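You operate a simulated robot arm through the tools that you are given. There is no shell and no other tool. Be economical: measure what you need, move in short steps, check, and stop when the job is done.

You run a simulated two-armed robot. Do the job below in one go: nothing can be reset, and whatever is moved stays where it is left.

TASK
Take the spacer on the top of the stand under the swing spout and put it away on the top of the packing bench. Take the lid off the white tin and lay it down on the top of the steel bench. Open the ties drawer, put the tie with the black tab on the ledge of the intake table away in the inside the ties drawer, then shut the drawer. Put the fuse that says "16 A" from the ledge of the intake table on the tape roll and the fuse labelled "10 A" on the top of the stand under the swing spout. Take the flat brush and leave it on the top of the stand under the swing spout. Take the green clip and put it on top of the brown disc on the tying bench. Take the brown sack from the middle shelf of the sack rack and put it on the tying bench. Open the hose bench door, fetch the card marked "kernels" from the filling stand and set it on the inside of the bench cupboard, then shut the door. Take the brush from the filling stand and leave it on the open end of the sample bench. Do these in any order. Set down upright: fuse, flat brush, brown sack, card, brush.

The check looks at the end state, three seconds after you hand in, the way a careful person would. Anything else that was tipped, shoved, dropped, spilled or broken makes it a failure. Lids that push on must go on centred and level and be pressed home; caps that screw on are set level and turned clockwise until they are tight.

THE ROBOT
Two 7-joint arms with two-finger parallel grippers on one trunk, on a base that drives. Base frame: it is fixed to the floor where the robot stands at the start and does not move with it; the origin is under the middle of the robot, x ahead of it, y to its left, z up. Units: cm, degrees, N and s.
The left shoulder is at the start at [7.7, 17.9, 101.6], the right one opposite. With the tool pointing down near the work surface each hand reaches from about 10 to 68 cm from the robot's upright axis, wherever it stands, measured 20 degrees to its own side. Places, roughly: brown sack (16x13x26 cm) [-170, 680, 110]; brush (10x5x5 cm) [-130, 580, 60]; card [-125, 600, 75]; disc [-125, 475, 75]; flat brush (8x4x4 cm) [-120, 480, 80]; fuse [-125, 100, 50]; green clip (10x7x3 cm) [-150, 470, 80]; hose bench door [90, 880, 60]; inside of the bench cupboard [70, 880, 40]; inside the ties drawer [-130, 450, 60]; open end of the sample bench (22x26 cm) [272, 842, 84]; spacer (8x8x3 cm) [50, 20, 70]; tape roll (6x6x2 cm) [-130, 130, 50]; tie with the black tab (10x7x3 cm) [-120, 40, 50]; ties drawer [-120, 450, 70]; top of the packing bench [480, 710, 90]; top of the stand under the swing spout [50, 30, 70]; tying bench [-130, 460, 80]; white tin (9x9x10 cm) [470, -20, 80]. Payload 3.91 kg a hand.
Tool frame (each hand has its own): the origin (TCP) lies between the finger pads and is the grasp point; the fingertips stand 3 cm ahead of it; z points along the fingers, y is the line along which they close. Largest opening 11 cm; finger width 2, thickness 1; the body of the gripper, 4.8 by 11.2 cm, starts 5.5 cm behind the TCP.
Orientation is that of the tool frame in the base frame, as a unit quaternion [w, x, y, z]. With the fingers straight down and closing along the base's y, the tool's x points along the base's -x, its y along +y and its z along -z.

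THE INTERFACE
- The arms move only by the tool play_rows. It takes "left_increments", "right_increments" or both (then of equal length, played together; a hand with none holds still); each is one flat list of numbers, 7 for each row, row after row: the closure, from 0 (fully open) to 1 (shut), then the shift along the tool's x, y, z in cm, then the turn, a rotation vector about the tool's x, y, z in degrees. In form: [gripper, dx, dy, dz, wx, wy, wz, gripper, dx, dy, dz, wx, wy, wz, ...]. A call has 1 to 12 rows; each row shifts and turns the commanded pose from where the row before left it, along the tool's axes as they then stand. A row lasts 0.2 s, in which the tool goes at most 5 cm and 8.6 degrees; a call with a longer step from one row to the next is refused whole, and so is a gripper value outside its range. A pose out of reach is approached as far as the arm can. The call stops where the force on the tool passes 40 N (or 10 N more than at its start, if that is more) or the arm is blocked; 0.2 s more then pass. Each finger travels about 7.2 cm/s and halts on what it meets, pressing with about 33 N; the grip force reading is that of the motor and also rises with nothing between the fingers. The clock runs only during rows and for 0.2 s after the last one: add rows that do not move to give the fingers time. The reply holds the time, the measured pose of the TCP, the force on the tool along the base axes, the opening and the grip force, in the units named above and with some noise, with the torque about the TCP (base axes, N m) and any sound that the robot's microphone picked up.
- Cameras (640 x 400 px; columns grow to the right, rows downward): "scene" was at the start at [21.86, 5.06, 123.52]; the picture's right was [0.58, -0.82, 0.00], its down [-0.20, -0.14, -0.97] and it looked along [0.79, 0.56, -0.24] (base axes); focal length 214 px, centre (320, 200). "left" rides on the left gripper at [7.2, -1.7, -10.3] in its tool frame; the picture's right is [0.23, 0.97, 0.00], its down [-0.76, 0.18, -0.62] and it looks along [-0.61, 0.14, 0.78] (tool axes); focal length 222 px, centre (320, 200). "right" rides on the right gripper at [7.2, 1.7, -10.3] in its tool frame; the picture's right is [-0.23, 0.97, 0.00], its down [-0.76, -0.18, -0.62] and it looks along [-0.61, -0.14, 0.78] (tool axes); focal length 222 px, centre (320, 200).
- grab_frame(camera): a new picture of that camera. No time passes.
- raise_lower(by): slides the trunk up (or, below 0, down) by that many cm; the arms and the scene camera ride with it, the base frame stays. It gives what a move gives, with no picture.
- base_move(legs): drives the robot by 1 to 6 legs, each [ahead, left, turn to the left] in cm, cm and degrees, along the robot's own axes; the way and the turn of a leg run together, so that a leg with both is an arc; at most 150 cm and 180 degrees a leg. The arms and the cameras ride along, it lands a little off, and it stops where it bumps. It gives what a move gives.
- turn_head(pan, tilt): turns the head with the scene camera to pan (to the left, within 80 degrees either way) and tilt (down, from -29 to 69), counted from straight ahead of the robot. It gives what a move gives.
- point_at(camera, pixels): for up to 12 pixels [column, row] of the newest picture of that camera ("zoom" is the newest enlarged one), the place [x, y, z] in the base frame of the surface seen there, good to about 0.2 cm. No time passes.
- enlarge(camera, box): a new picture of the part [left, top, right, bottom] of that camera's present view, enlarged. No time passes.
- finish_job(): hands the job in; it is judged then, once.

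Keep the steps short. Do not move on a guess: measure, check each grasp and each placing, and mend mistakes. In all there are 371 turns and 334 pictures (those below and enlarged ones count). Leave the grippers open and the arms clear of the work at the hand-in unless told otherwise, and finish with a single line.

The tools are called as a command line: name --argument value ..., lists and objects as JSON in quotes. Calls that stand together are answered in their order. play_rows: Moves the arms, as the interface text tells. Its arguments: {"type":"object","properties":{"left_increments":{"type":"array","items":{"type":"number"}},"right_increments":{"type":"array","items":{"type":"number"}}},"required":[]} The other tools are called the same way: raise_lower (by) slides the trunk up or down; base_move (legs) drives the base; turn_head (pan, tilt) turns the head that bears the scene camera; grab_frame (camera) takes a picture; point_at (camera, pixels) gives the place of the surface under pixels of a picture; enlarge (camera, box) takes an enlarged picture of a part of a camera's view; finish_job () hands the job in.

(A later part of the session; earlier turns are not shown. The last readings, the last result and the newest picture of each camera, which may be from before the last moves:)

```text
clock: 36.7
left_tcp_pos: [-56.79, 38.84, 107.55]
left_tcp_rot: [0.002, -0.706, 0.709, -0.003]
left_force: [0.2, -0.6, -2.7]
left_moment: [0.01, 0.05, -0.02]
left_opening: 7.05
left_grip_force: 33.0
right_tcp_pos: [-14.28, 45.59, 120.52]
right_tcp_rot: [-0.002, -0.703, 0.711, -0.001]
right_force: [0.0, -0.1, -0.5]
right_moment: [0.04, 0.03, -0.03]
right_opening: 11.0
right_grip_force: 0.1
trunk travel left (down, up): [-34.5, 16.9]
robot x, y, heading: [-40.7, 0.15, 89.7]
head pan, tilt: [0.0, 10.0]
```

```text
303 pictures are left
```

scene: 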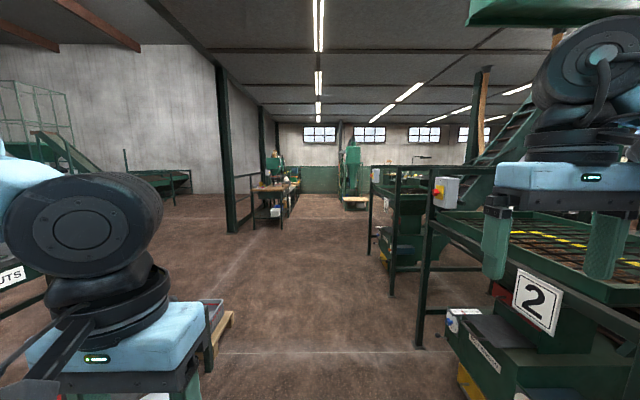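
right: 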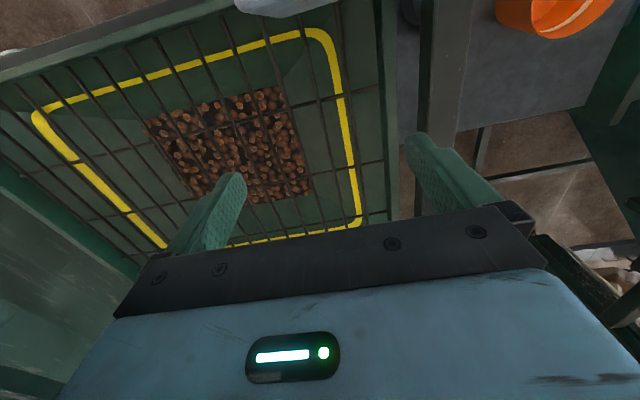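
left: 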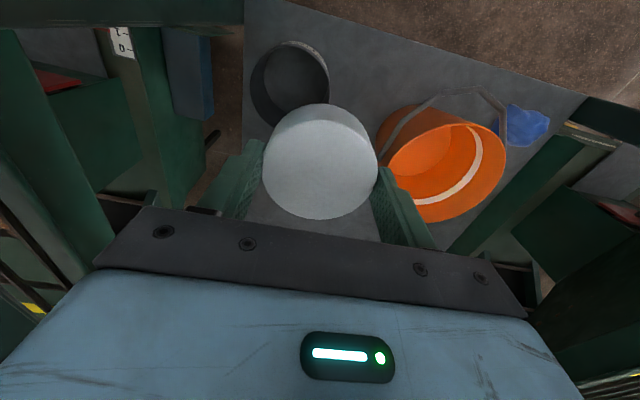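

The intake table lies on my left with the ledge at z≈50. The aisle ahead (+y) is clear. I go 80 ahead and turn left to face the table.

base_move --legs '[[80, 0, 0], [0, 0, 90]]'

turn_head --pan 0 --tilt 40

grab_frame --camera "scene"

```text
clock: 44.8
left_tcp_pos: [-79.09, 64.48, 107.54]
left_tcp_rot: [-0.004, 1.0, -0.006, 0.001]
left_force: [0.3, 0.4, -3.7]
left_moment: [-0.01, -0.06, 0.03]
left_opening: 7.04
left_grip_force: 33.3
right_tcp_pos: [-85.51, 107.18, 120.45]
right_tcp_rot: [0.001, 1.0, -0.01, 0.002]
right_force: [0.3, -0.2, -0.2]
right_moment: [-0.01, 0.02, 0.01]
right_opening: 11.03
right_grip_force: 0.0
trunk travel left (down, up): [-34.5, 16.9]
robot x, y, heading: [-40.52, 80.45, 179.0]
head pan, tilt: [0.0, 10.0]
```

```text
clock: 45.7
left_tcp_pos: [-79.0, 64.62, 107.56]
left_tcp_rot: [-0.005, 1.0, -0.006, 0.001]
left_force: [-0.8, 0.7, -3.2]
left_moment: [-0.01, -0.01, 0.03]
left_opening: 7.05
left_grip_force: 32.6
right_tcp_pos: [-85.4, 107.23, 120.57]
right_tcp_rot: [0.001, 1.0, -0.01, 0.002]
right_force: [-0.7, 0.4, 0.0]
right_moment: [-0.03, -0.01, 0.02]
right_opening: 11.0
right_grip_force: 0.0
trunk travel left (down, up): [-34.5, 16.9]
robot x, y, heading: [-40.37, 80.16, 179.1]
head pan, tilt: [0.0, 40.0]
```

```text
302 pictures are left
```

scene: 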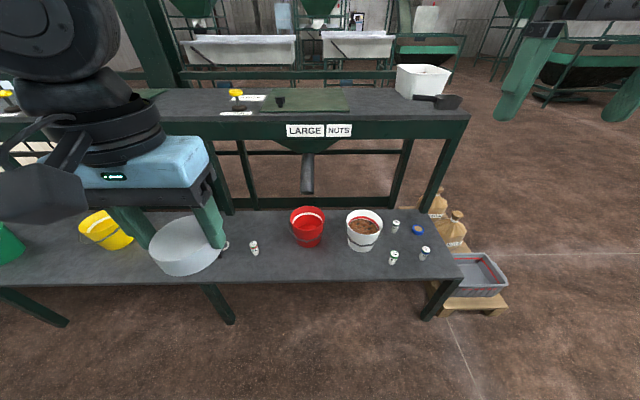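

I see the ledge with small cylinders at (253,247), (395,226), (393,257), (424,252) and a blue thing at (417,230). I enlarge both parts.

enlarge --camera "scene" --box '[340, 190, 500, 290]'

point_at --camera "zoom" --pixels '[[225, 143], [212, 268], [340, 248], [310, 160], [225, 165], [212, 290], [340, 270], [400, 350], [120, 180], [300, 350]]'

enlarge --camera "scene" --box '[0, 180, 280, 355]'

```text
4.00 times, centred on (420, 240) of scene
```

zoom: 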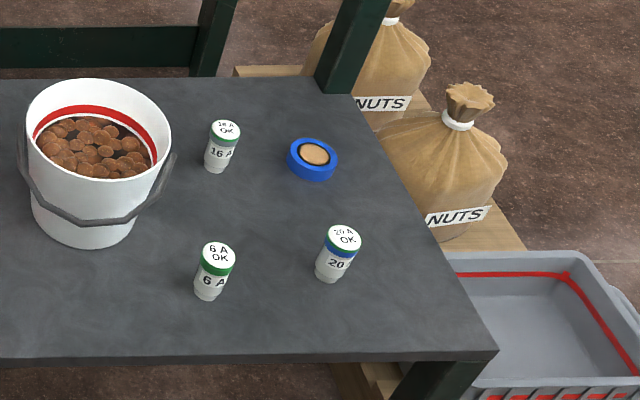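

```text
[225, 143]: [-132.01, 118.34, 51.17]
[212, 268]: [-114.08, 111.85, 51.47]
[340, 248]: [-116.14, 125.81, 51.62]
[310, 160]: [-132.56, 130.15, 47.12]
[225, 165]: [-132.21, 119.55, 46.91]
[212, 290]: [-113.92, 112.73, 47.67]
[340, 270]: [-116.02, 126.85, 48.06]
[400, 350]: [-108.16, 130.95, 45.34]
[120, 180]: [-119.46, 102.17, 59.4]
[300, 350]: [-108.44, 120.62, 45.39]
```

```text
2.29 times, centred on (140, 268) of scene
```

zoom: 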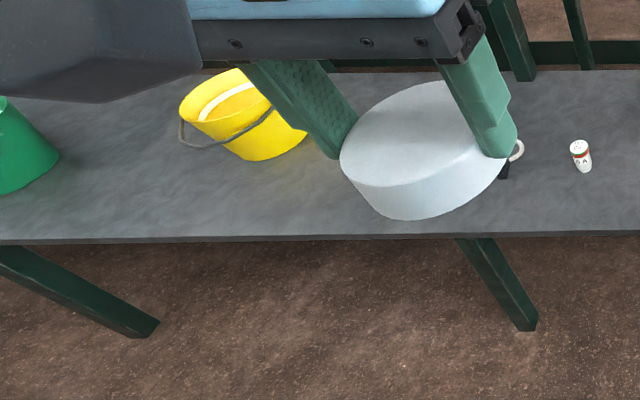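

16 A fuse at [-132.2,119], tape roll (cork inside blue ring) at [-132.6,130.2] top 47. I measure the upper table edge and the rest.

point_at --camera "scene" --pixels '[[320, 130], [320, 118], [440, 118], [253, 247], [253, 243], [228, 243], [365, 215], [300, 215], [308, 190], [440, 150], [300, 281], [330, 212]]'

enlarge --camera "scene" --box '[210, 225, 290, 275]'

```text
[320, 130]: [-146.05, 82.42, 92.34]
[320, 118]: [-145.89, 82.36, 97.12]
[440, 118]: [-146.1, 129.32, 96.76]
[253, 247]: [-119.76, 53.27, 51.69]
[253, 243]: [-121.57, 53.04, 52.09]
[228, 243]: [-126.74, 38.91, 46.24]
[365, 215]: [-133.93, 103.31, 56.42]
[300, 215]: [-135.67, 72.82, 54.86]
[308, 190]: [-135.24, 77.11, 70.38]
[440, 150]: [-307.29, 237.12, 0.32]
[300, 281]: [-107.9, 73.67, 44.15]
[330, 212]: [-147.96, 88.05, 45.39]
```

```text
8.00 times, centred on (250, 250) of scene
```

zoom: 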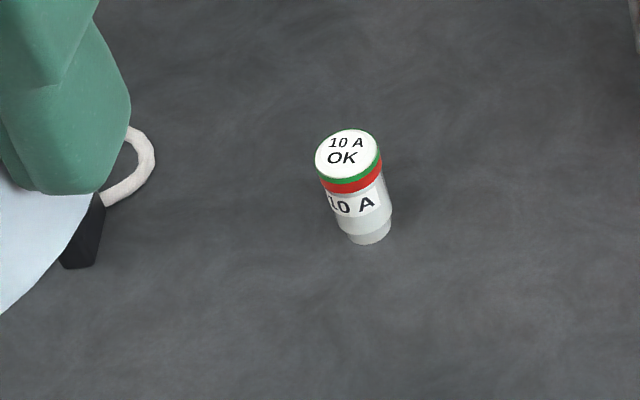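

10 A at [-121,53.4]. I go sideways 28 to the right and 33 ahead.

base_move --legs '[[0, -28, 0], [33, 0, 0.9]]'

raise_lower --by -18

grab_frame --camera "scene"

grab_frame --camera "right"

```text
clock: 50.5
left_tcp_pos: [-111.22, 92.26, 107.56]
left_tcp_rot: [-0.004, 1.0, -0.001, 0.0]
left_force: [-0.1, -0.5, -3.3]
left_moment: [0.01, -0.01, 0.01]
left_opening: 7.07
left_grip_force: 32.8
right_tcp_pos: [-118.16, 134.7, 120.52]
right_tcp_rot: [0.0, 1.0, -0.005, 0.002]
right_force: [0.4, -0.1, 0.4]
right_moment: [0.02, 0.02, -0.02]
right_opening: 11.01
right_grip_force: 0.0
trunk travel left (down, up): [-34.5, 16.9]
robot x, y, heading: [-72.7, 108.38, 179.9]
head pan, tilt: [0.0, 40.0]
```

```text
clock: 52.5
left_tcp_pos: [-111.17, 92.25, 89.6]
left_tcp_rot: [-0.005, 1.0, 0.001, 0.0]
left_force: [0.6, -0.5, -3.1]
left_moment: [-0.01, 0.02, -0.01]
left_opening: 7.06
left_grip_force: 32.7
right_tcp_pos: [-119.43, 134.7, 100.73]
right_tcp_rot: [0.002, 1.0, -0.005, 0.02]
right_force: [0.1, 0.4, -0.3]
right_moment: [0.01, 0.03, -0.04]
right_opening: 10.98
right_grip_force: 0.1
trunk travel left (down, up): [-16.5, 34.9]
robot x, y, heading: [-72.57, 108.72, 179.4]
head pan, tilt: [0.0, 40.0]
```

```text
298 pictures are left
```

scene: 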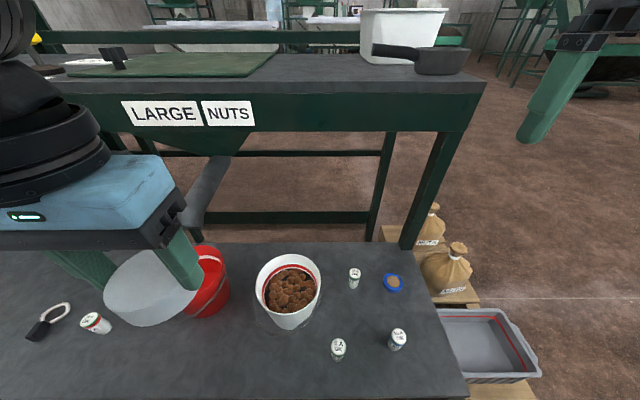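

```text
297 pictures are left
```

right: 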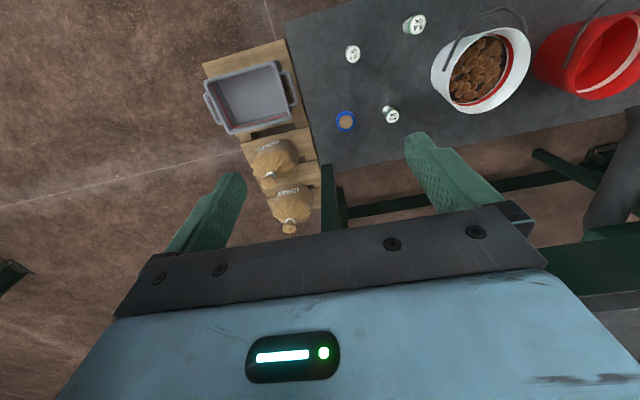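

I measure the 16 A fuse and the tape roll in the right picture.

enlarge --camera "right" --box '[320, 70, 480, 170]'

point_at --camera "zoom" --pixels '[[290, 185], [102, 202], [65, 202], [142, 202], [102, 162], [102, 240], [268, 170], [312, 170], [290, 165], [285, 198]]'

```text
4.00 times, centred on (400, 120) of right
```

zoom: 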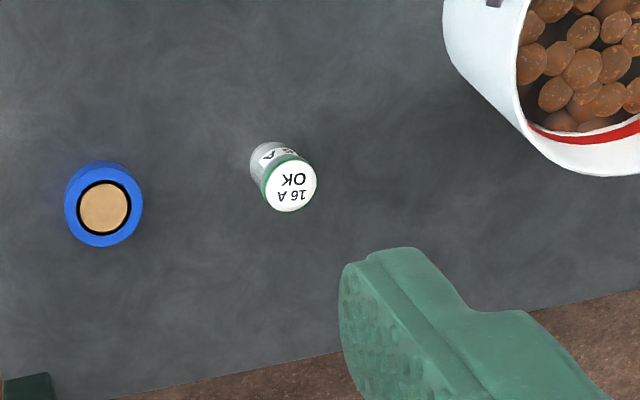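

```text
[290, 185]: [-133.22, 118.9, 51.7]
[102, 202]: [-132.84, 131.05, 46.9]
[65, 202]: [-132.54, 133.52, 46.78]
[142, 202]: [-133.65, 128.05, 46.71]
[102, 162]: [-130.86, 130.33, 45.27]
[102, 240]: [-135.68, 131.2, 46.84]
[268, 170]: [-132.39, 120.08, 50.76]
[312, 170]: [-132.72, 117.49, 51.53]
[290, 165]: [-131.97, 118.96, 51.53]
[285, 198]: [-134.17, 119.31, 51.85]
```

I move the right hand above the fuse, half-closing the fingers to ~6 cm and levelling the small tilt, down to z≈62.

play_rows --right_increments '[0.45, -2.7, 3.16, 2.5, 0, -1.2, 0, 0.45, -2.7, 3.16, 2.5, 0, -1.1, 0, 0.45, -2.7, 3.16, 2.5, 0, 0, 0, 0.45, -2.7, 3.16, 2.5, 0, 0, 0, 0.45, -2.7, 3.16, 2.5, 0, 0, 0, 0.45, 0, 0, 4.3, 0, 0, 0, 0.45, 0, 0, 4.3, 0, 0, 0, 0.45, 0, 0, 4.3, 0, 0, 0, 0.45, 0, 0, 4.3, 0, 0, 0, 0.45, 0, 0, 4.3, 0, 0, 0, 0.45, 0, 0, 4.3, 0, 0, 0]'

grab_frame --camera "right"

grab_frame --camera "scene"

```text
clock: 54.9
left_tcp_pos: [-111.09, 92.22, 89.63]
left_tcp_rot: [-0.004, 1.0, 0.001, 0.0]
left_force: [-0.6, 0.1, -2.4]
left_moment: [0.03, 0.01, -0.01]
left_opening: 7.05
left_grip_force: 32.9
right_tcp_pos: [-133.17, 119.09, 62.34]
right_tcp_rot: [0.002, 1.0, -0.005, 0.0]
right_force: [-0.3, 0.5, -0.2]
right_moment: [0.02, -0.01, 0.02]
right_opening: 6.05
right_grip_force: 0.1
trunk travel left (down, up): [-16.5, 34.9]
robot x, y, heading: [-72.27, 108.35, 179.8]
head pan, tilt: [0.0, 40.0]
```

```text
295 pictures are left
```

right: 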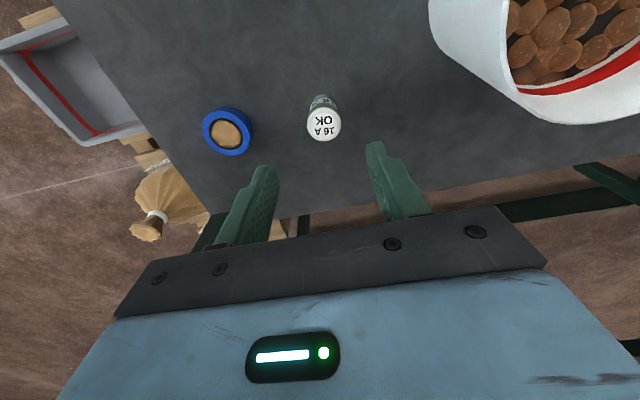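

```text
294 pictures are left
```

scene: 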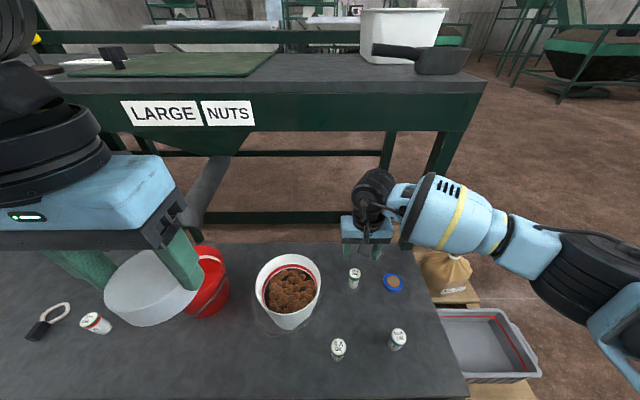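

I measure the fuse top and roll precisely from here.

enlarge --camera "right" --box '[180, 70, 380, 195]'

point_at --camera "right" --pixels '[[324, 124], [309, 124], [339, 124], [324, 110], [324, 138], [229, 134], [213, 134], [245, 136]]'

```text
3.20 times, centred on (280, 132) of right
```

zoom: 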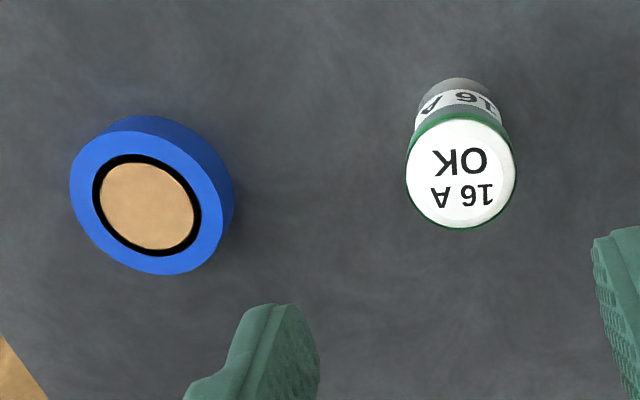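

```text
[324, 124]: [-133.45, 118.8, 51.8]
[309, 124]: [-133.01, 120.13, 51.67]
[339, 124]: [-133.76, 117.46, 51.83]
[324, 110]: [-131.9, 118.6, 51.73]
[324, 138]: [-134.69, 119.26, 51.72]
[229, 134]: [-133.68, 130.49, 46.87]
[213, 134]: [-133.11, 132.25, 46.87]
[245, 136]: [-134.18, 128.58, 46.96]
```

Aligned within 2 mm. I descend 13 cm to z≈49.4 and close.

play_rows --right_increments '[0.45, -0.15, 0.2, 4.5, 0, 0, 0, 0.45, 0, 0, 4.5, 0, 0, 0, 0.45, 0, 0, 3, 0, 0, 0, 0.45, 0, 0, 1, 0, 0, 0, 1, 0, 0, 0, 0, 0, 0, 1, 0, 0, 0, 0, 0, 0, 1, 0, 0, 0, 0, 0, 0]'

```text
clock: 56.5
left_tcp_pos: [-111.07, 92.22, 89.67]
left_tcp_rot: [-0.004, 1.0, 0.0, 0.001]
left_force: [0.1, 0.5, -3.8]
left_moment: [0.03, -0.01, -0.01]
left_opening: 7.08
left_grip_force: 32.7
right_tcp_pos: [-133.17, 118.61, 49.43]
right_tcp_rot: [0.002, 1.0, -0.004, 0.0]
right_force: [0.4, -0.5, -0.5]
right_moment: [0.01, 0.02, 0.0]
right_opening: 2.91
right_grip_force: 33.0
trunk travel left (down, up): [-16.5, 34.9]
robot x, y, heading: [-72.63, 108.61, 179.7]
head pan, tilt: [0.0, 40.0]
```

Held (2.91 cm). I lift 6, shift 11.8 toward +y onto the roll, lower 4.2.

play_rows --right_increments '[1, 0, 0, -3, 0, 0, 0, 1, 0, 0, -3, 0, 0, 0, 1, -0.1, -4, 0, 0, 0, 0, 1, -0.1, -4, 0, 0, 0, 0, 1, -0.1, -3.8, 0, 0, 0, 0, 1, 0, 0, 0, 0, 0, 0]'

enlarge --camera "right" --box '[240, 70, 440, 195]'

enlarge --camera "scene" --box '[310, 220, 470, 320]'

```text
clock: 57.9
left_tcp_pos: [-111.23, 92.18, 89.6]
left_tcp_rot: [-0.004, 1.0, 0.0, 0.0]
left_force: [-0.1, -0.3, -2.7]
left_moment: [0.01, 0.02, 0.0]
left_opening: 7.05
left_grip_force: 33.0
right_tcp_pos: [-133.44, 130.48, 55.11]
right_tcp_rot: [0.002, 1.0, -0.004, 0.0]
right_force: [0.0, -0.5, -0.6]
right_moment: [0.02, -0.01, -0.02]
right_opening: 2.93
right_grip_force: 32.8
trunk travel left (down, up): [-16.5, 34.9]
robot x, y, heading: [-72.27, 108.63, 179.6]
head pan, tilt: [0.0, 40.0]
```

```text
3.20 times, centred on (340, 132) of right
```

zoom: 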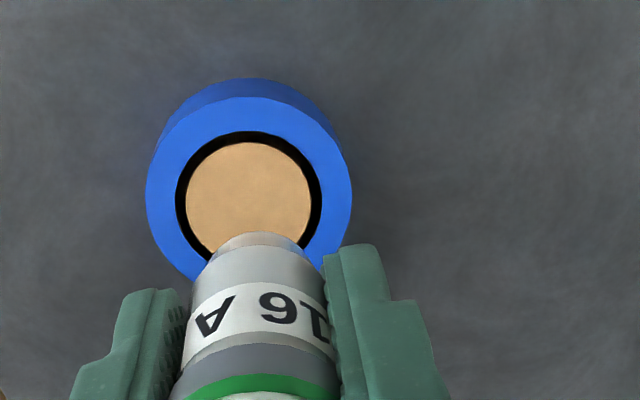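

```text
4.00 times, centred on (390, 270) of scene
```

zoom: 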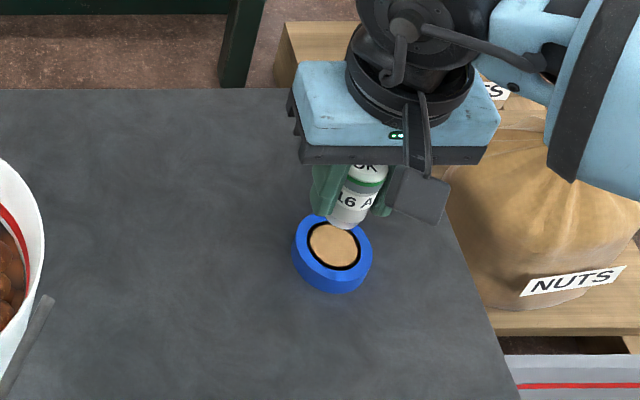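

It hangs above the roll. I lower 4.1 and read the force.

play_rows --right_increments '[1, 0, 0, 2.5, 0, 0, 0, 1, 0, 0, 1.2, 0, 0, 0, 1, 0, 0, 0.4, 0, 0, 0, 1, 0, 0, 0, 0, 0, 0]'

enlarge --camera "scene" --box '[350, 240, 430, 290]'

enlarge --camera "right" --box '[240, 70, 440, 195]'

```text
clock: 58.9
left_tcp_pos: [-111.19, 92.25, 89.62]
left_tcp_rot: [-0.005, 1.0, -0.001, 0.0]
left_force: [-0.2, 0.5, -2.9]
left_moment: [-0.01, 0.02, 0.05]
left_opening: 7.05
left_grip_force: 33.3
right_tcp_pos: [-133.51, 130.49, 51.29]
right_tcp_rot: [0.002, 1.0, -0.005, -0.001]
right_force: [0.7, 0.6, 7.6]
right_moment: [0.06, -0.01, 0.03]
right_opening: 2.94
right_grip_force: 33.3
trunk travel left (down, up): [-16.5, 34.9]
robot x, y, heading: [-72.35, 108.6, 179.4]
head pan, tilt: [0.0, 40.0]
```

```text
8.00 times, centred on (390, 265) of scene
```

zoom: 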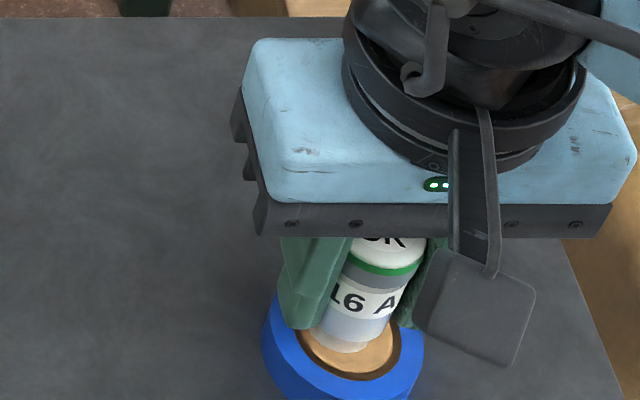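

```text
3.20 times, centred on (340, 132) of right
```

zoom: 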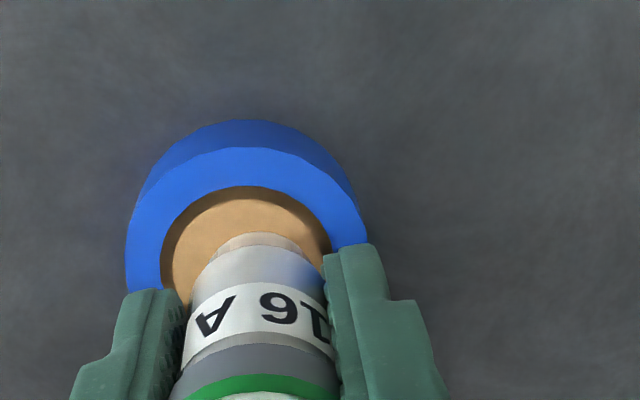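

Contact (7.6 N up), fuse on the core. I open and rise straight up.

play_rows --right_increments '[0.55, 0, 0, 0, 0, 0, 0, 0.45, 0, 0, 0, 0, 0, 0, 0.45, 0, 0, -3, 0, 0, 0, 0.45, 0, 0, -4.5, 0, 0, 0, 0.45, 0, 0, -4.5, 0, 0, 0]'

enlarge --camera "right" --box '[240, 70, 440, 195]'

enlarge --camera "scene" --box '[310, 220, 470, 320]'

```text
clock: 60.1
left_tcp_pos: [-111.0, 92.31, 89.61]
left_tcp_rot: [-0.005, 1.0, 0.0, 0.0]
left_force: [0.1, 0.4, -3.6]
left_moment: [0.02, -0.03, 0.02]
left_opening: 7.05
left_grip_force: 33.0
right_tcp_pos: [-133.23, 130.49, 63.31]
right_tcp_rot: [0.001, 1.0, -0.004, 0.001]
right_force: [-0.4, 0.8, 0.4]
right_moment: [-0.03, 0.0, 0.04]
right_opening: 6.04
right_grip_force: 0.2
trunk travel left (down, up): [-16.5, 34.9]
robot x, y, heading: [-72.56, 108.49, 179.4]
head pan, tilt: [0.0, 40.0]
```

```text
3.20 times, centred on (340, 132) of right
```

zoom: 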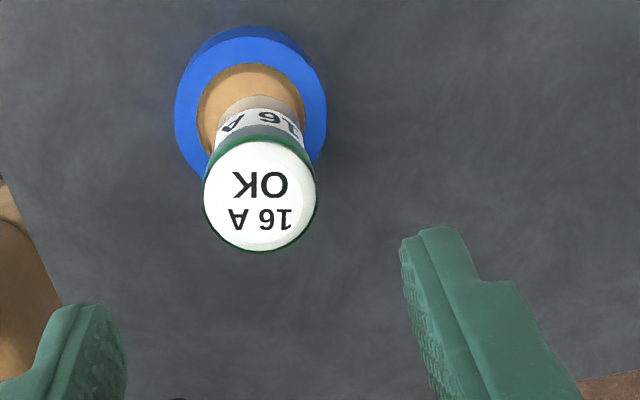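

```text
4.00 times, centred on (390, 270) of scene
```

zoom: 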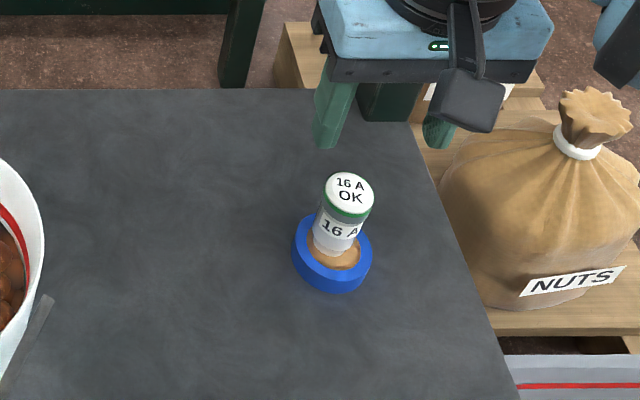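

The 16 A fuse stands on the roll. Next I raise the right hand away and look with the left camera for a spot to park the spacer for a while on the ledge.

play_rows --right_increments '[0, 0, 0, -4.8, 0, 0, 0, 0, 0, 0, -4.8, 0, 0, 0, 0, 0, 0, -4.8, 0, 0, 0, 0, 0, 0, -4.8, 0, 0, 0, 0, 0, 0, -4.8, 0, 0, 0, 0, 4, -2, 0, 0, 0, 0, 0, 4, -2, 0, 0, 0, 0, 0, 4, -2, 0, 0, 0, 0]'

grab_frame --camera "left"

grab_frame --camera "scene"

```text
clock: 61.9
left_tcp_pos: [-111.19, 92.19, 89.58]
left_tcp_rot: [-0.004, 1.0, 0.0, 0.001]
left_force: [-0.4, -0.3, -3.5]
left_moment: [-0.04, 0.01, -0.02]
left_opening: 7.07
left_grip_force: 33.7
right_tcp_pos: [-121.43, 136.41, 87.26]
right_tcp_rot: [0.002, 1.0, -0.005, -0.001]
right_force: [0.1, -0.6, -0.5]
right_moment: [0.0, -0.01, -0.02]
right_opening: 10.98
right_grip_force: 0.1
trunk travel left (down, up): [-16.5, 34.9]
robot x, y, heading: [-72.26, 108.33, 179.5]
head pan, tilt: [0.0, 40.0]
```

```text
286 pictures are left
```

left: 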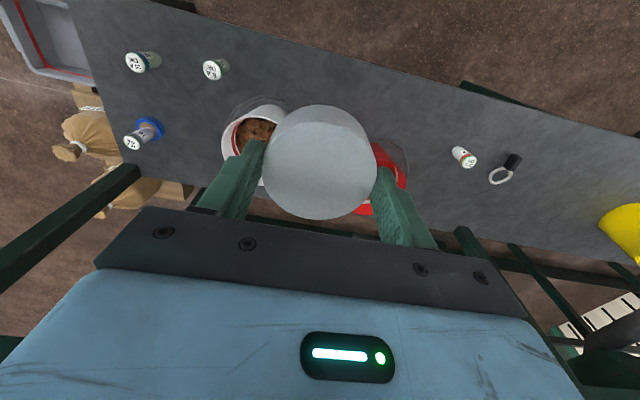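

```text
285 pictures are left
```

scene: 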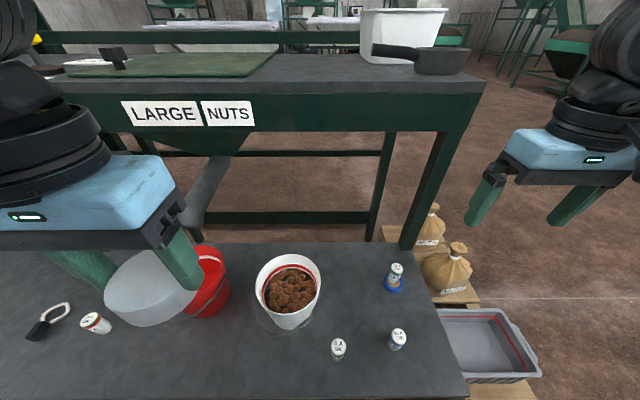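

I check the target spot's coordinates and the buckets' front edges.

point_at --camera "scene" --pixels '[[220, 370], [270, 332], [290, 325], [205, 300], [215, 310], [200, 350], [95, 322], [45, 325], [40, 330], [68, 308], [258, 300]]'

```text
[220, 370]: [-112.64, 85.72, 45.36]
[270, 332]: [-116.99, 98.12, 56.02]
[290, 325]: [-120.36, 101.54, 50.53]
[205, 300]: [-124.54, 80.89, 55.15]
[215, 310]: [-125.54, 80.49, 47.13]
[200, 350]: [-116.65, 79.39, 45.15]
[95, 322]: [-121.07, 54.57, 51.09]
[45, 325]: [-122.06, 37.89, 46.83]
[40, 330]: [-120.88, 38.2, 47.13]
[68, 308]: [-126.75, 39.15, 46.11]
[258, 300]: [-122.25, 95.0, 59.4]
```

I set the spacer at about [-112.5,87]: shift, then descend to z 51 and feel down.

play_rows --left_increments '[1, -0.6, 2.6, 2, 0, 0, 0, 1, -0.7, 2.6, 2, 0, 0, 0, 1, 0, 0, 4.5, 0, 0, 0, 1, 0, 0, 4.5, 0, 0, 0, 1, 0, 0, 4.5, 0, 0, 0, 1, 0, 0, 4.5, 0, 0, 0, 1, 0, 0, 4.5, 0, 0, 0, 1, 0, 0, 4.5, 0, 0, 0, 1, 0, 0, 4.5, 0, 0, 0, 1, 0, 0, 3, 0, 0, 0]'

play_rows --left_increments '[1, 0, 0, 0.6, 0, 0, 0, 1, 0, 0, 0.5, 0, 0, 0, 1, 0, 0, 0, 0, 0, 0]'

grab_frame --camera "scene"

```text
clock: 64.1
left_tcp_pos: [-112.49, 87.53, 50.94]
left_tcp_rot: [-0.006, 1.0, 0.0, 0.001]
left_force: [-0.8, 0.4, -3.2]
left_moment: [0.0, 0.0, 0.02]
left_opening: 7.07
left_grip_force: 32.9
right_tcp_pos: [-121.43, 136.17, 87.34]
right_tcp_rot: [0.002, 1.0, -0.005, -0.001]
right_force: [0.3, -1.1, -0.5]
right_moment: [0.0, 0.01, 0.0]
right_opening: 10.99
right_grip_force: 0.1
trunk travel left (down, up): [-16.5, 34.9]
robot x, y, heading: [-72.78, 108.05, 179.4]
head pan, tilt: [0.0, 40.0]
```

```text
clock: 64.9
left_tcp_pos: [-112.53, 87.42, 49.88]
left_tcp_rot: [-0.005, 1.0, 0.0, 0.001]
left_force: [0.6, -0.2, -3.0]
left_moment: [0.02, 0.0, -0.01]
left_opening: 7.02
left_grip_force: 32.9
right_tcp_pos: [-121.53, 136.29, 87.31]
right_tcp_rot: [0.001, 1.0, -0.004, 0.0]
right_force: [0.2, -0.3, -0.4]
right_moment: [0.0, -0.01, 0.01]
right_opening: 11.0
right_grip_force: 0.1
trunk travel left (down, up): [-16.5, 34.9]
robot x, y, heading: [-72.32, 108.27, 179.8]
head pan, tilt: [0.0, 40.0]
```

```text
284 pictures are left
```

scene: 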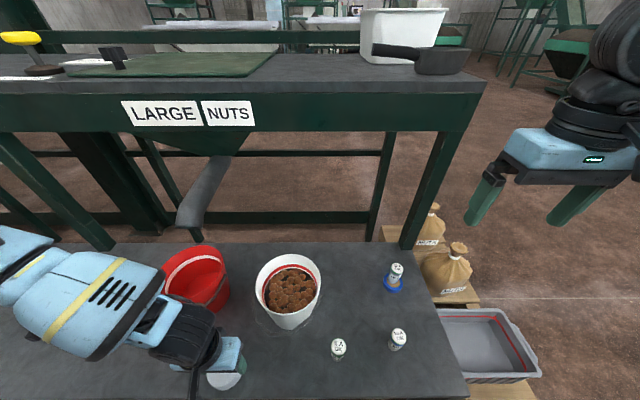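

No contact yet; I feel on downward in small steps.

play_rows --left_increments '[1, 0, 0, 0.4, 0, 0, 0, 1, 0, 0, 0.3, 0, 0, 0, 1, 0, 0, 0.3, 0, 0, 0, 1, 0, 0, 0, 0, 0, 0]'

```text
clock: 65.9
left_tcp_pos: [-112.42, 87.5, 48.98]
left_tcp_rot: [-0.004, 1.0, -0.001, -0.001]
left_force: [3.5, -7.3, 28.9]
left_moment: [-0.34, 0.0, 0.08]
left_opening: 7.08
left_grip_force: 33.2
right_tcp_pos: [-121.43, 136.38, 87.35]
right_tcp_rot: [0.002, 1.0, -0.004, -0.001]
right_force: [0.1, 0.0, -0.7]
right_moment: [0.05, 0.01, -0.01]
right_opening: 11.01
right_grip_force: 0.1
trunk travel left (down, up): [-16.5, 34.9]
robot x, y, heading: [-72.67, 108.53, 179.8]
head pan, tilt: [0.0, 40.0]
```

It is down. I release and lift the left hand.

play_rows --left_increments '[0.3, 0, 0, -0.3, 0, 0, 0, 0, 0, 0, 0, 0, 0, 0, 0, 0, 0, 0, 0, 0, 0, 0, 0, 0, -3, 0, 0, 0, 0, 0, 0, -4.8, 0, 0, 0, 0, 0, 0, -4.8, 0, 0, 0, 0, 0, 0, -4.8, 0, 0, 0, 0, 0, 0, -4.8, 0, 0, 0, 0, 0, 0, -4.8, 0, 0, 0]'

base_move --legs '[[0, 43, 0]]'

grab_frame --camera "scene"

grab_frame --camera "left"

```text
clock: 67.9
left_tcp_pos: [-112.28, 87.06, 76.28]
left_tcp_rot: [-0.004, 1.0, -0.001, 0.001]
left_force: [-0.7, -0.3, 0.3]
left_moment: [0.01, -0.01, 0.0]
left_opening: 11.0
left_grip_force: 0.1
right_tcp_pos: [-121.42, 136.22, 87.4]
right_tcp_rot: [0.002, 1.0, -0.004, 0.0]
right_force: [-0.4, -0.1, -0.4]
right_moment: [0.02, 0.01, 0.0]
right_opening: 11.01
right_grip_force: 0.0
trunk travel left (down, up): [-16.5, 34.9]
robot x, y, heading: [-72.78, 108.27, 179.7]
head pan, tilt: [0.0, 40.0]
```

```text
clock: 72.3
left_tcp_pos: [-112.75, 43.76, 76.23]
left_tcp_rot: [-0.004, 1.0, -0.001, 0.001]
left_force: [-0.9, -0.2, 0.6]
left_moment: [-0.05, 0.01, 0.02]
left_opening: 11.01
left_grip_force: 0.1
right_tcp_pos: [-121.64, 93.18, 87.39]
right_tcp_rot: [0.001, 1.0, -0.006, 0.0]
right_force: [0.4, -0.4, -0.5]
right_moment: [-0.03, 0.0, 0.03]
right_opening: 11.04
right_grip_force: 0.1
trunk travel left (down, up): [-16.5, 34.9]
robot x, y, heading: [-72.9, 64.89, 179.4]
head pan, tilt: [0.0, 40.0]
```

```text
283 pictures are left
```

scene: 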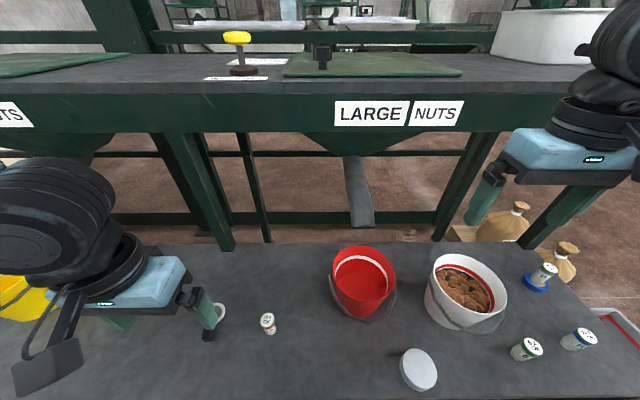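

```text
282 pictures are left
```

left: 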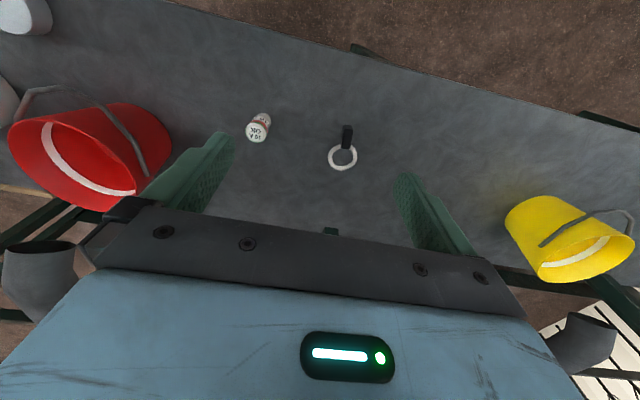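

Spacer stands well at (418,370). I measure the 10 A fuse and the tie in the left picture.

enlarge --camera "left" --box '[230, 90, 390, 190]'

point_at --camera "zoom" --pixels '[[105, 165], [75, 165], [138, 165], [110, 130], [468, 170], [468, 200], [455, 310], [400, 275], [510, 275], [458, 225], [455, 270], [550, 150]]'

```text
4.00 times, centred on (310, 140) of left
```

zoom: 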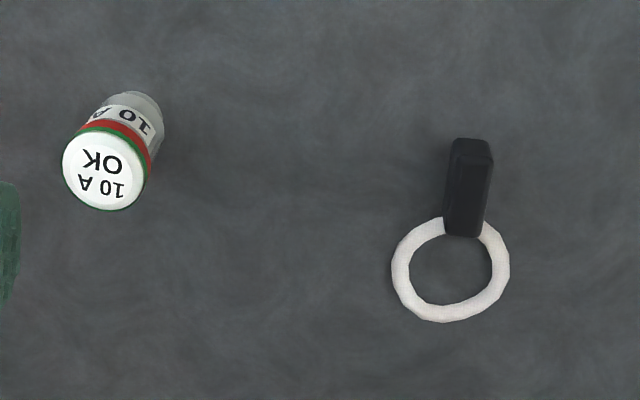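

```text
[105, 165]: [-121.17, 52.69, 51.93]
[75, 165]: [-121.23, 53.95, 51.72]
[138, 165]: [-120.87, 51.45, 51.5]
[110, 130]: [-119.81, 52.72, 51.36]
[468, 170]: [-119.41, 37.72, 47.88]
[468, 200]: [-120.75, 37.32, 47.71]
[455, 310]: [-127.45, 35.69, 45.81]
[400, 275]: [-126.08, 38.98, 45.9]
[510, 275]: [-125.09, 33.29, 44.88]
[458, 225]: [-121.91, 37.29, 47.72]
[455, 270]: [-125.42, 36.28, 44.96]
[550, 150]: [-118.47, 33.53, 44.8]
```

I move the left hand above the 10 A fuse and down to z≈58, fingers half open.

play_rows --left_increments '[0.45, -2.8, -3, 0, 0, 0, 0, 0.45, -2.8, -3, 0, 0, 0, 0, 0.45, -2.8, -3, 0, 0, 0, 0, 0.45, 0, 0, 4.5, 0, 0, 0, 0.45, 0, 0, 4.5, 0, 0, 0, 0.45, 0, 0, 4.5, 0, 0, 0, 0.45, 0, 0, 4.5, 0, 0, 0]'

grab_frame --camera "left"

```text
clock: 73.9
left_tcp_pos: [-121.21, 52.67, 58.16]
left_tcp_rot: [-0.005, 1.0, -0.002, 0.001]
left_force: [0.5, -0.2, -0.2]
left_moment: [0.0, 0.0, 0.01]
left_opening: 6.08
left_grip_force: 0.1
right_tcp_pos: [-121.64, 93.18, 87.28]
right_tcp_rot: [0.001, 1.0, -0.006, 0.0]
right_force: [0.1, 0.3, 0.1]
right_moment: [0.01, 0.03, 0.07]
right_opening: 10.99
right_grip_force: 0.0
trunk travel left (down, up): [-16.5, 34.9]
robot x, y, heading: [-72.68, 65.21, 179.7]
head pan, tilt: [0.0, 40.0]
```

```text
280 pictures are left
```

left: 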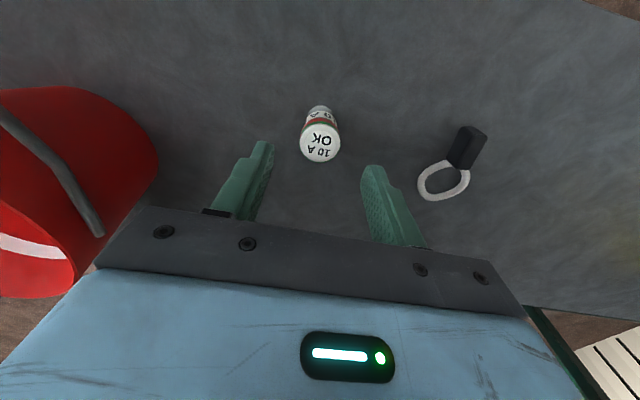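

Aligned. Down 8.6, close, then lift.

play_rows --left_increments '[0.45, 0, 0, 4.5, 0, 0, 0, 0.45, 0, 0, 3, 0, 0, 0, 0.45, 0, 0, 1.1, 0, 0, 0, 1, 0, 0, 0, 0, 0, 0, 1, 0, 0, 0, 0, 0, 0, 1, 0, 0, 0, 0, 0, 0, 1, 0, 0, -4.5, 0, 0, 0, 1, 0, 0, -4.8, 0, 0, 0, 1, 0, 0, -4.8, 0, 0, 0, 1, 0, 0, -4.8, 0, 0, 0, 1, 0, 0, -4.8, 0, 0, 0, 1, 0, 0, -4.8, 0, 0, 0]'

grab_frame --camera "left"

```text
clock: 76.5
left_tcp_pos: [-120.79, 51.74, 78.63]
left_tcp_rot: [-0.005, 1.0, -0.002, 0.001]
left_force: [0.4, -0.6, -1.1]
left_moment: [0.03, 0.04, 0.0]
left_opening: 2.98
left_grip_force: 33.4
left hand out of reach, approached as far as the arm can: row 2, 3
right_tcp_pos: [-121.65, 93.14, 87.32]
right_tcp_rot: [0.002, 1.0, -0.006, 0.0]
right_force: [-0.6, -0.3, 0.6]
right_moment: [0.0, -0.01, -0.03]
right_opening: 11.02
right_grip_force: 0.1
trunk travel left (down, up): [-16.5, 34.9]
robot x, y, heading: [-72.63, 65.03, 179.4]
head pan, tilt: [0.0, 40.0]
```

```text
279 pictures are left
```

left: 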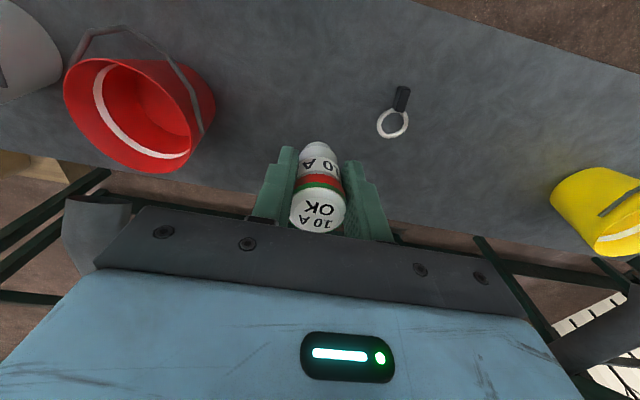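

Held (2.98 cm). I pull the right hand in, raise the trunk 11, back away and turn round toward the stand.

play_rows --right_increments '[0, 4.5, -1.5, 0, 0, 0, 0, 0, 4.5, -1.5, 0, 0, 0, 0, 0, 4.5, -1.5, 0, 0, 0, 0, 0, 4.5, -1.5, 0, 0, 0, 0, 0, 4.5, -1.5, 0, 0, 0, 0]' --left_increments '[1, 1.5, 0, -3, 0, 0, 0, 1, 1.5, 0, -3, 0, 0, 0, 1, 1.5, 0, -3, 0, 0, 0, 1, 1.5, 0, -1, 0, 0, 0, 1, 1.5, 0, 0, 0, 0, 0]'

raise_lower --by 11

base_move --legs '[[-32, 0, 0], [0, 0, 180]]'

grab_frame --camera "scene"

```text
clock: 77.7
left_tcp_pos: [-113.16, 51.53, 88.61]
left_tcp_rot: [-0.005, 1.0, -0.001, 0.0]
left_force: [0.2, -0.1, -0.7]
left_moment: [0.03, 0.04, 0.01]
left_opening: 2.97
left_grip_force: 32.8
right_tcp_pos: [-99.79, 100.8, 88.21]
right_tcp_rot: [0.002, 1.0, -0.006, 0.0]
right_force: [0.3, 0.6, 0.6]
right_moment: [0.01, 0.02, 0.0]
right_opening: 10.97
right_grip_force: 0.0
right hand out of reach, approached as far as the arm can: row 5
trunk travel left (down, up): [-16.5, 34.9]
robot x, y, heading: [-72.75, 64.89, 179.5]
head pan, tilt: [0.0, 40.0]
```

```text
clock: 79.1
left_tcp_pos: [-113.23, 51.55, 99.68]
left_tcp_rot: [-0.004, 1.0, -0.002, 0.001]
left_force: [-0.2, 0.4, -0.7]
left_moment: [0.02, -0.03, 0.0]
left_opening: 2.99
left_grip_force: 33.2
right_tcp_pos: [-99.88, 100.76, 99.12]
right_tcp_rot: [0.001, 1.0, -0.006, 0.0]
right_force: [0.1, -0.3, -0.2]
right_moment: [0.02, -0.02, -0.02]
right_opening: 11.02
right_grip_force: 0.0
trunk travel left (down, up): [-27.5, 23.9]
robot x, y, heading: [-72.66, 65.31, 179.3]
head pan, tilt: [0.0, 40.0]
```

```text
clock: 88.5
left_tcp_pos: [0.74, 76.55, 99.69]
left_tcp_rot: [-0.001, 0.026, 1.0, -0.005]
left_force: [-0.4, 0.1, 0.3]
left_moment: [0.0, -0.02, 0.02]
left_opening: 2.94
left_grip_force: 32.6
right_tcp_pos: [-14.96, 27.85, 99.08]
right_tcp_rot: [0.0, 0.031, 1.0, 0.001]
right_force: [0.0, 0.0, -0.7]
right_moment: [0.0, -0.03, 0.0]
right_opening: 10.98
right_grip_force: 0.1
trunk travel left (down, up): [-27.5, 23.9]
robot x, y, heading: [-39.88, 64.67, -3.2]
head pan, tilt: [0.0, 40.0]
```

```text
278 pictures are left
```

scene: 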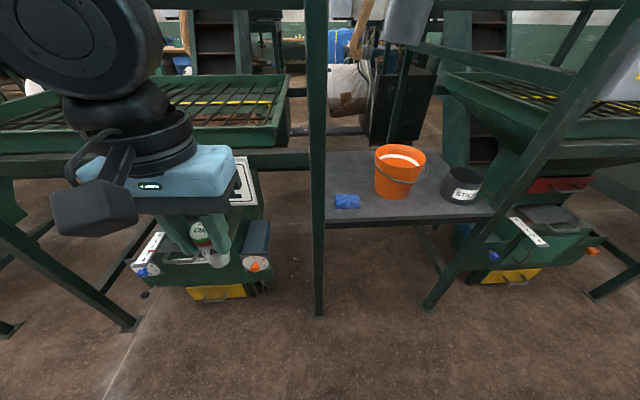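

The stand's window is between the post at (318,200) and the slanted/right post. I shift right 60 and correct the heading.

base_move --legs '[[0, 0, 3.2], [0, -60, 0]]'

turn_head --pan 15 --tilt 35

grab_frame --camera "scene"

```text
clock: 94.7
left_tcp_pos: [-0.04, 18.6, 99.68]
left_tcp_rot: [-0.001, -0.001, 1.0, -0.004]
left_force: [-0.9, 0.1, -1.7]
left_moment: [0.01, 0.0, 0.01]
left_opening: 2.93
left_grip_force: 32.9
right_tcp_pos: [-13.19, -30.86, 99.08]
right_tcp_rot: [0.0, 0.003, 1.0, 0.001]
right_force: [0.3, 0.1, -0.2]
right_moment: [-0.01, 0.06, 0.02]
right_opening: 11.0
right_grip_force: 0.0
trunk travel left (down, up): [-27.5, 23.9]
robot x, y, heading: [-40.65, 5.33, 0.0]
head pan, tilt: [0.0, 40.0]
```

```text
clock: 95.4
left_tcp_pos: [-0.13, 18.62, 99.89]
left_tcp_rot: [0.0, -0.001, 1.0, -0.005]
left_force: [-0.3, 0.0, -1.0]
left_moment: [-0.02, 0.01, 0.02]
left_opening: 2.91
left_grip_force: 33.2
right_tcp_pos: [-13.11, -30.84, 99.17]
right_tcp_rot: [0.0, 0.003, 1.0, 0.003]
right_force: [-0.6, -0.8, -0.3]
right_moment: [-0.01, -0.02, -0.04]
right_opening: 10.98
right_grip_force: 0.0
trunk travel left (down, up): [-27.5, 23.9]
robot x, y, heading: [-40.28, 4.76, -0.2]
head pan, tilt: [15.0, 35.0]
```

```text
277 pictures are left
```

scene: 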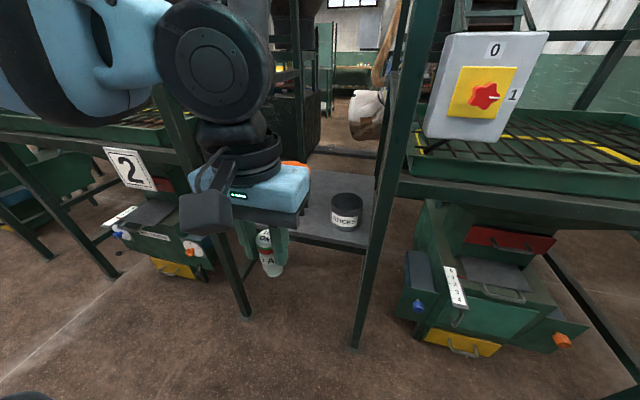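

The hand will enter the window over the pot at z≈95. I drive 37 ahead.

base_move --legs '[[37, 0, 0]]'

grab_frame --camera "left"

grab_frame --camera "scene"

```text
clock: 97.8
left_tcp_pos: [35.72, 18.54, 99.97]
left_tcp_rot: [0.003, 0.001, 1.0, -0.006]
left_force: [0.3, -0.9, -0.2]
left_moment: [0.0, 0.02, 0.0]
left_opening: 2.91
left_grip_force: 32.8
right_tcp_pos: [22.39, -30.97, 99.39]
right_tcp_rot: [0.004, 0.004, 1.0, 0.002]
right_force: [0.1, -0.2, 0.1]
right_moment: [0.01, -0.02, -0.02]
right_opening: 11.01
right_grip_force: 0.0
trunk travel left (down, up): [-27.5, 23.9]
robot x, y, heading: [-3.91, 4.56, -0.4]
head pan, tilt: [15.0, 35.0]
```

```text
276 pictures are left
```

left: 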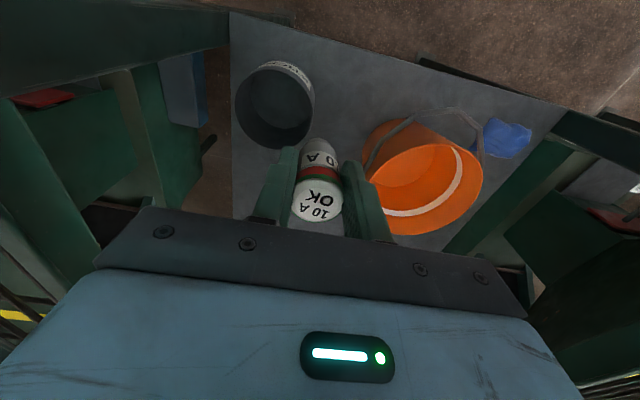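

```text
275 pictures are left
```

scene: 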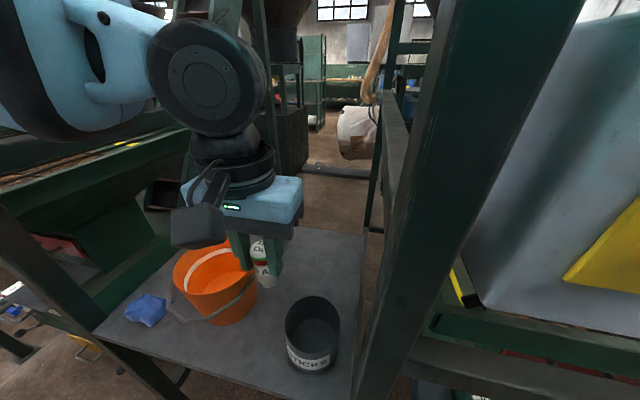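

I go down to z≈91 with y≈15.5, forward to x≈50.5, y≈19, and down to z≈77.6.

play_rows --left_increments '[1, 0, -1.5, 4.5, 0, 0, 0, 1, 0, -1.5, 4.5, 0, 0, 0, 1, -3.7, 0, 0, 0, 0, 0, 1, -3.7, 0, 0, 0, 0, 0, 1, -3.7, 1.7, 0, 0, 0, 0, 1, -3.7, 1.7, 0, 0, 0, 0, 1, 0, 0, 4.5, 0, 0, 0, 1, 0, 0, 4.5, 0, 0, 0, 1, 0, 0, 4.3, 0, 0, 0]'

grab_frame --camera "left"

play_rows --left_increments '[1, 0, 0, 0.4, 0, 0, 0, 1, 0, 0, 0.3, 0, 0, 0, 1, 0, 0, 0, 0, 0, 0]'

```text
clock: 99.8
left_tcp_pos: [49.48, 19.03, 78.12]
left_tcp_rot: [0.005, 0.0, 1.0, -0.005]
left_force: [-6.7, 3.4, 24.6]
left_moment: [0.4, 0.09, 0.18]
left_opening: 2.92
left_grip_force: 33.1
left hand out of reach, approached as far as the arm can: row 4
right_tcp_pos: [22.59, -31.02, 99.34]
right_tcp_rot: [0.004, 0.003, 1.0, 0.001]
right_force: [0.2, 0.5, 0.2]
right_moment: [0.01, 0.0, -0.02]
right_opening: 10.98
right_grip_force: 0.0
trunk travel left (down, up): [-27.5, 23.9]
robot x, y, heading: [-4.23, 4.57, -0.2]
head pan, tilt: [15.0, 35.0]
```

```text
274 pictures are left
```

left: 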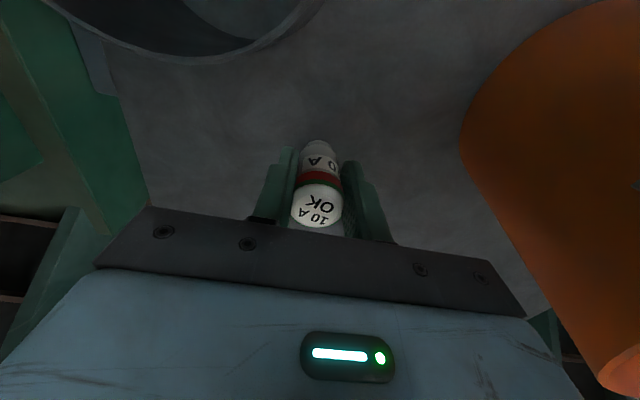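

```text
clock: 100.5
left_tcp_pos: [49.51, 19.18, 77.16]
left_tcp_rot: [0.005, 0.001, 1.0, -0.006]
left_force: [3.2, 2.1, 26.2]
left_moment: [0.27, -0.29, 0.0]
left_opening: 2.9
left_grip_force: 33.1
right_tcp_pos: [22.37, -31.06, 99.27]
right_tcp_rot: [0.003, 0.005, 1.0, 0.002]
right_force: [-1.0, 0.2, 0.6]
right_moment: [-0.01, 0.0, -0.02]
right_opening: 11.0
right_grip_force: 0.0
trunk travel left (down, up): [-27.5, 23.9]
robot x, y, heading: [-4.01, 4.8, -0.2]
head pan, tilt: [15.0, 35.0]
```

There is about 26 N upward: the fuse seems to stand on the surface. I check close up.

enlarge --camera "left" --box '[240, 110, 400, 250]'

enlarge --camera "scene" --box '[180, 200, 380, 400]'

```text
2.86 times, centred on (320, 180) of left
```

zoom: 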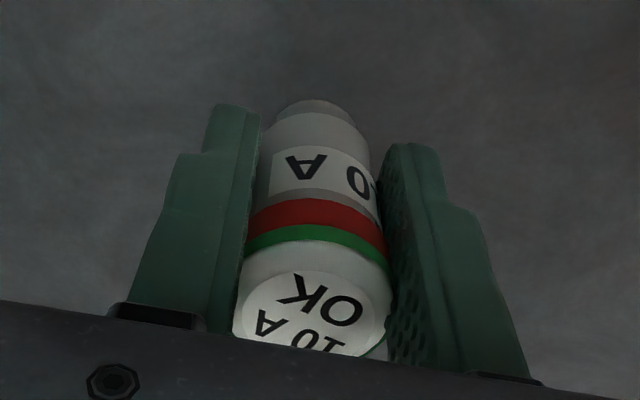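

```text
2.00 times, centred on (280, 300) of scene
```

zoom: 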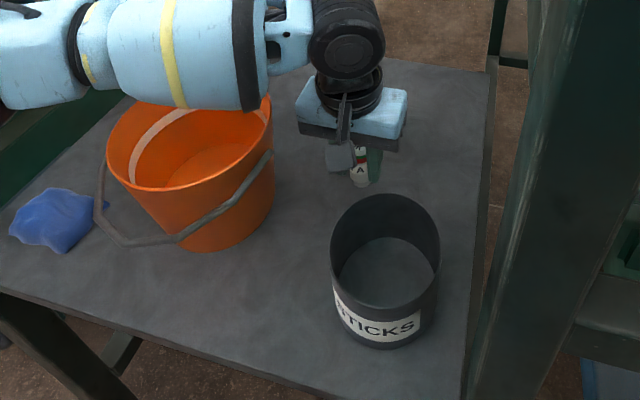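

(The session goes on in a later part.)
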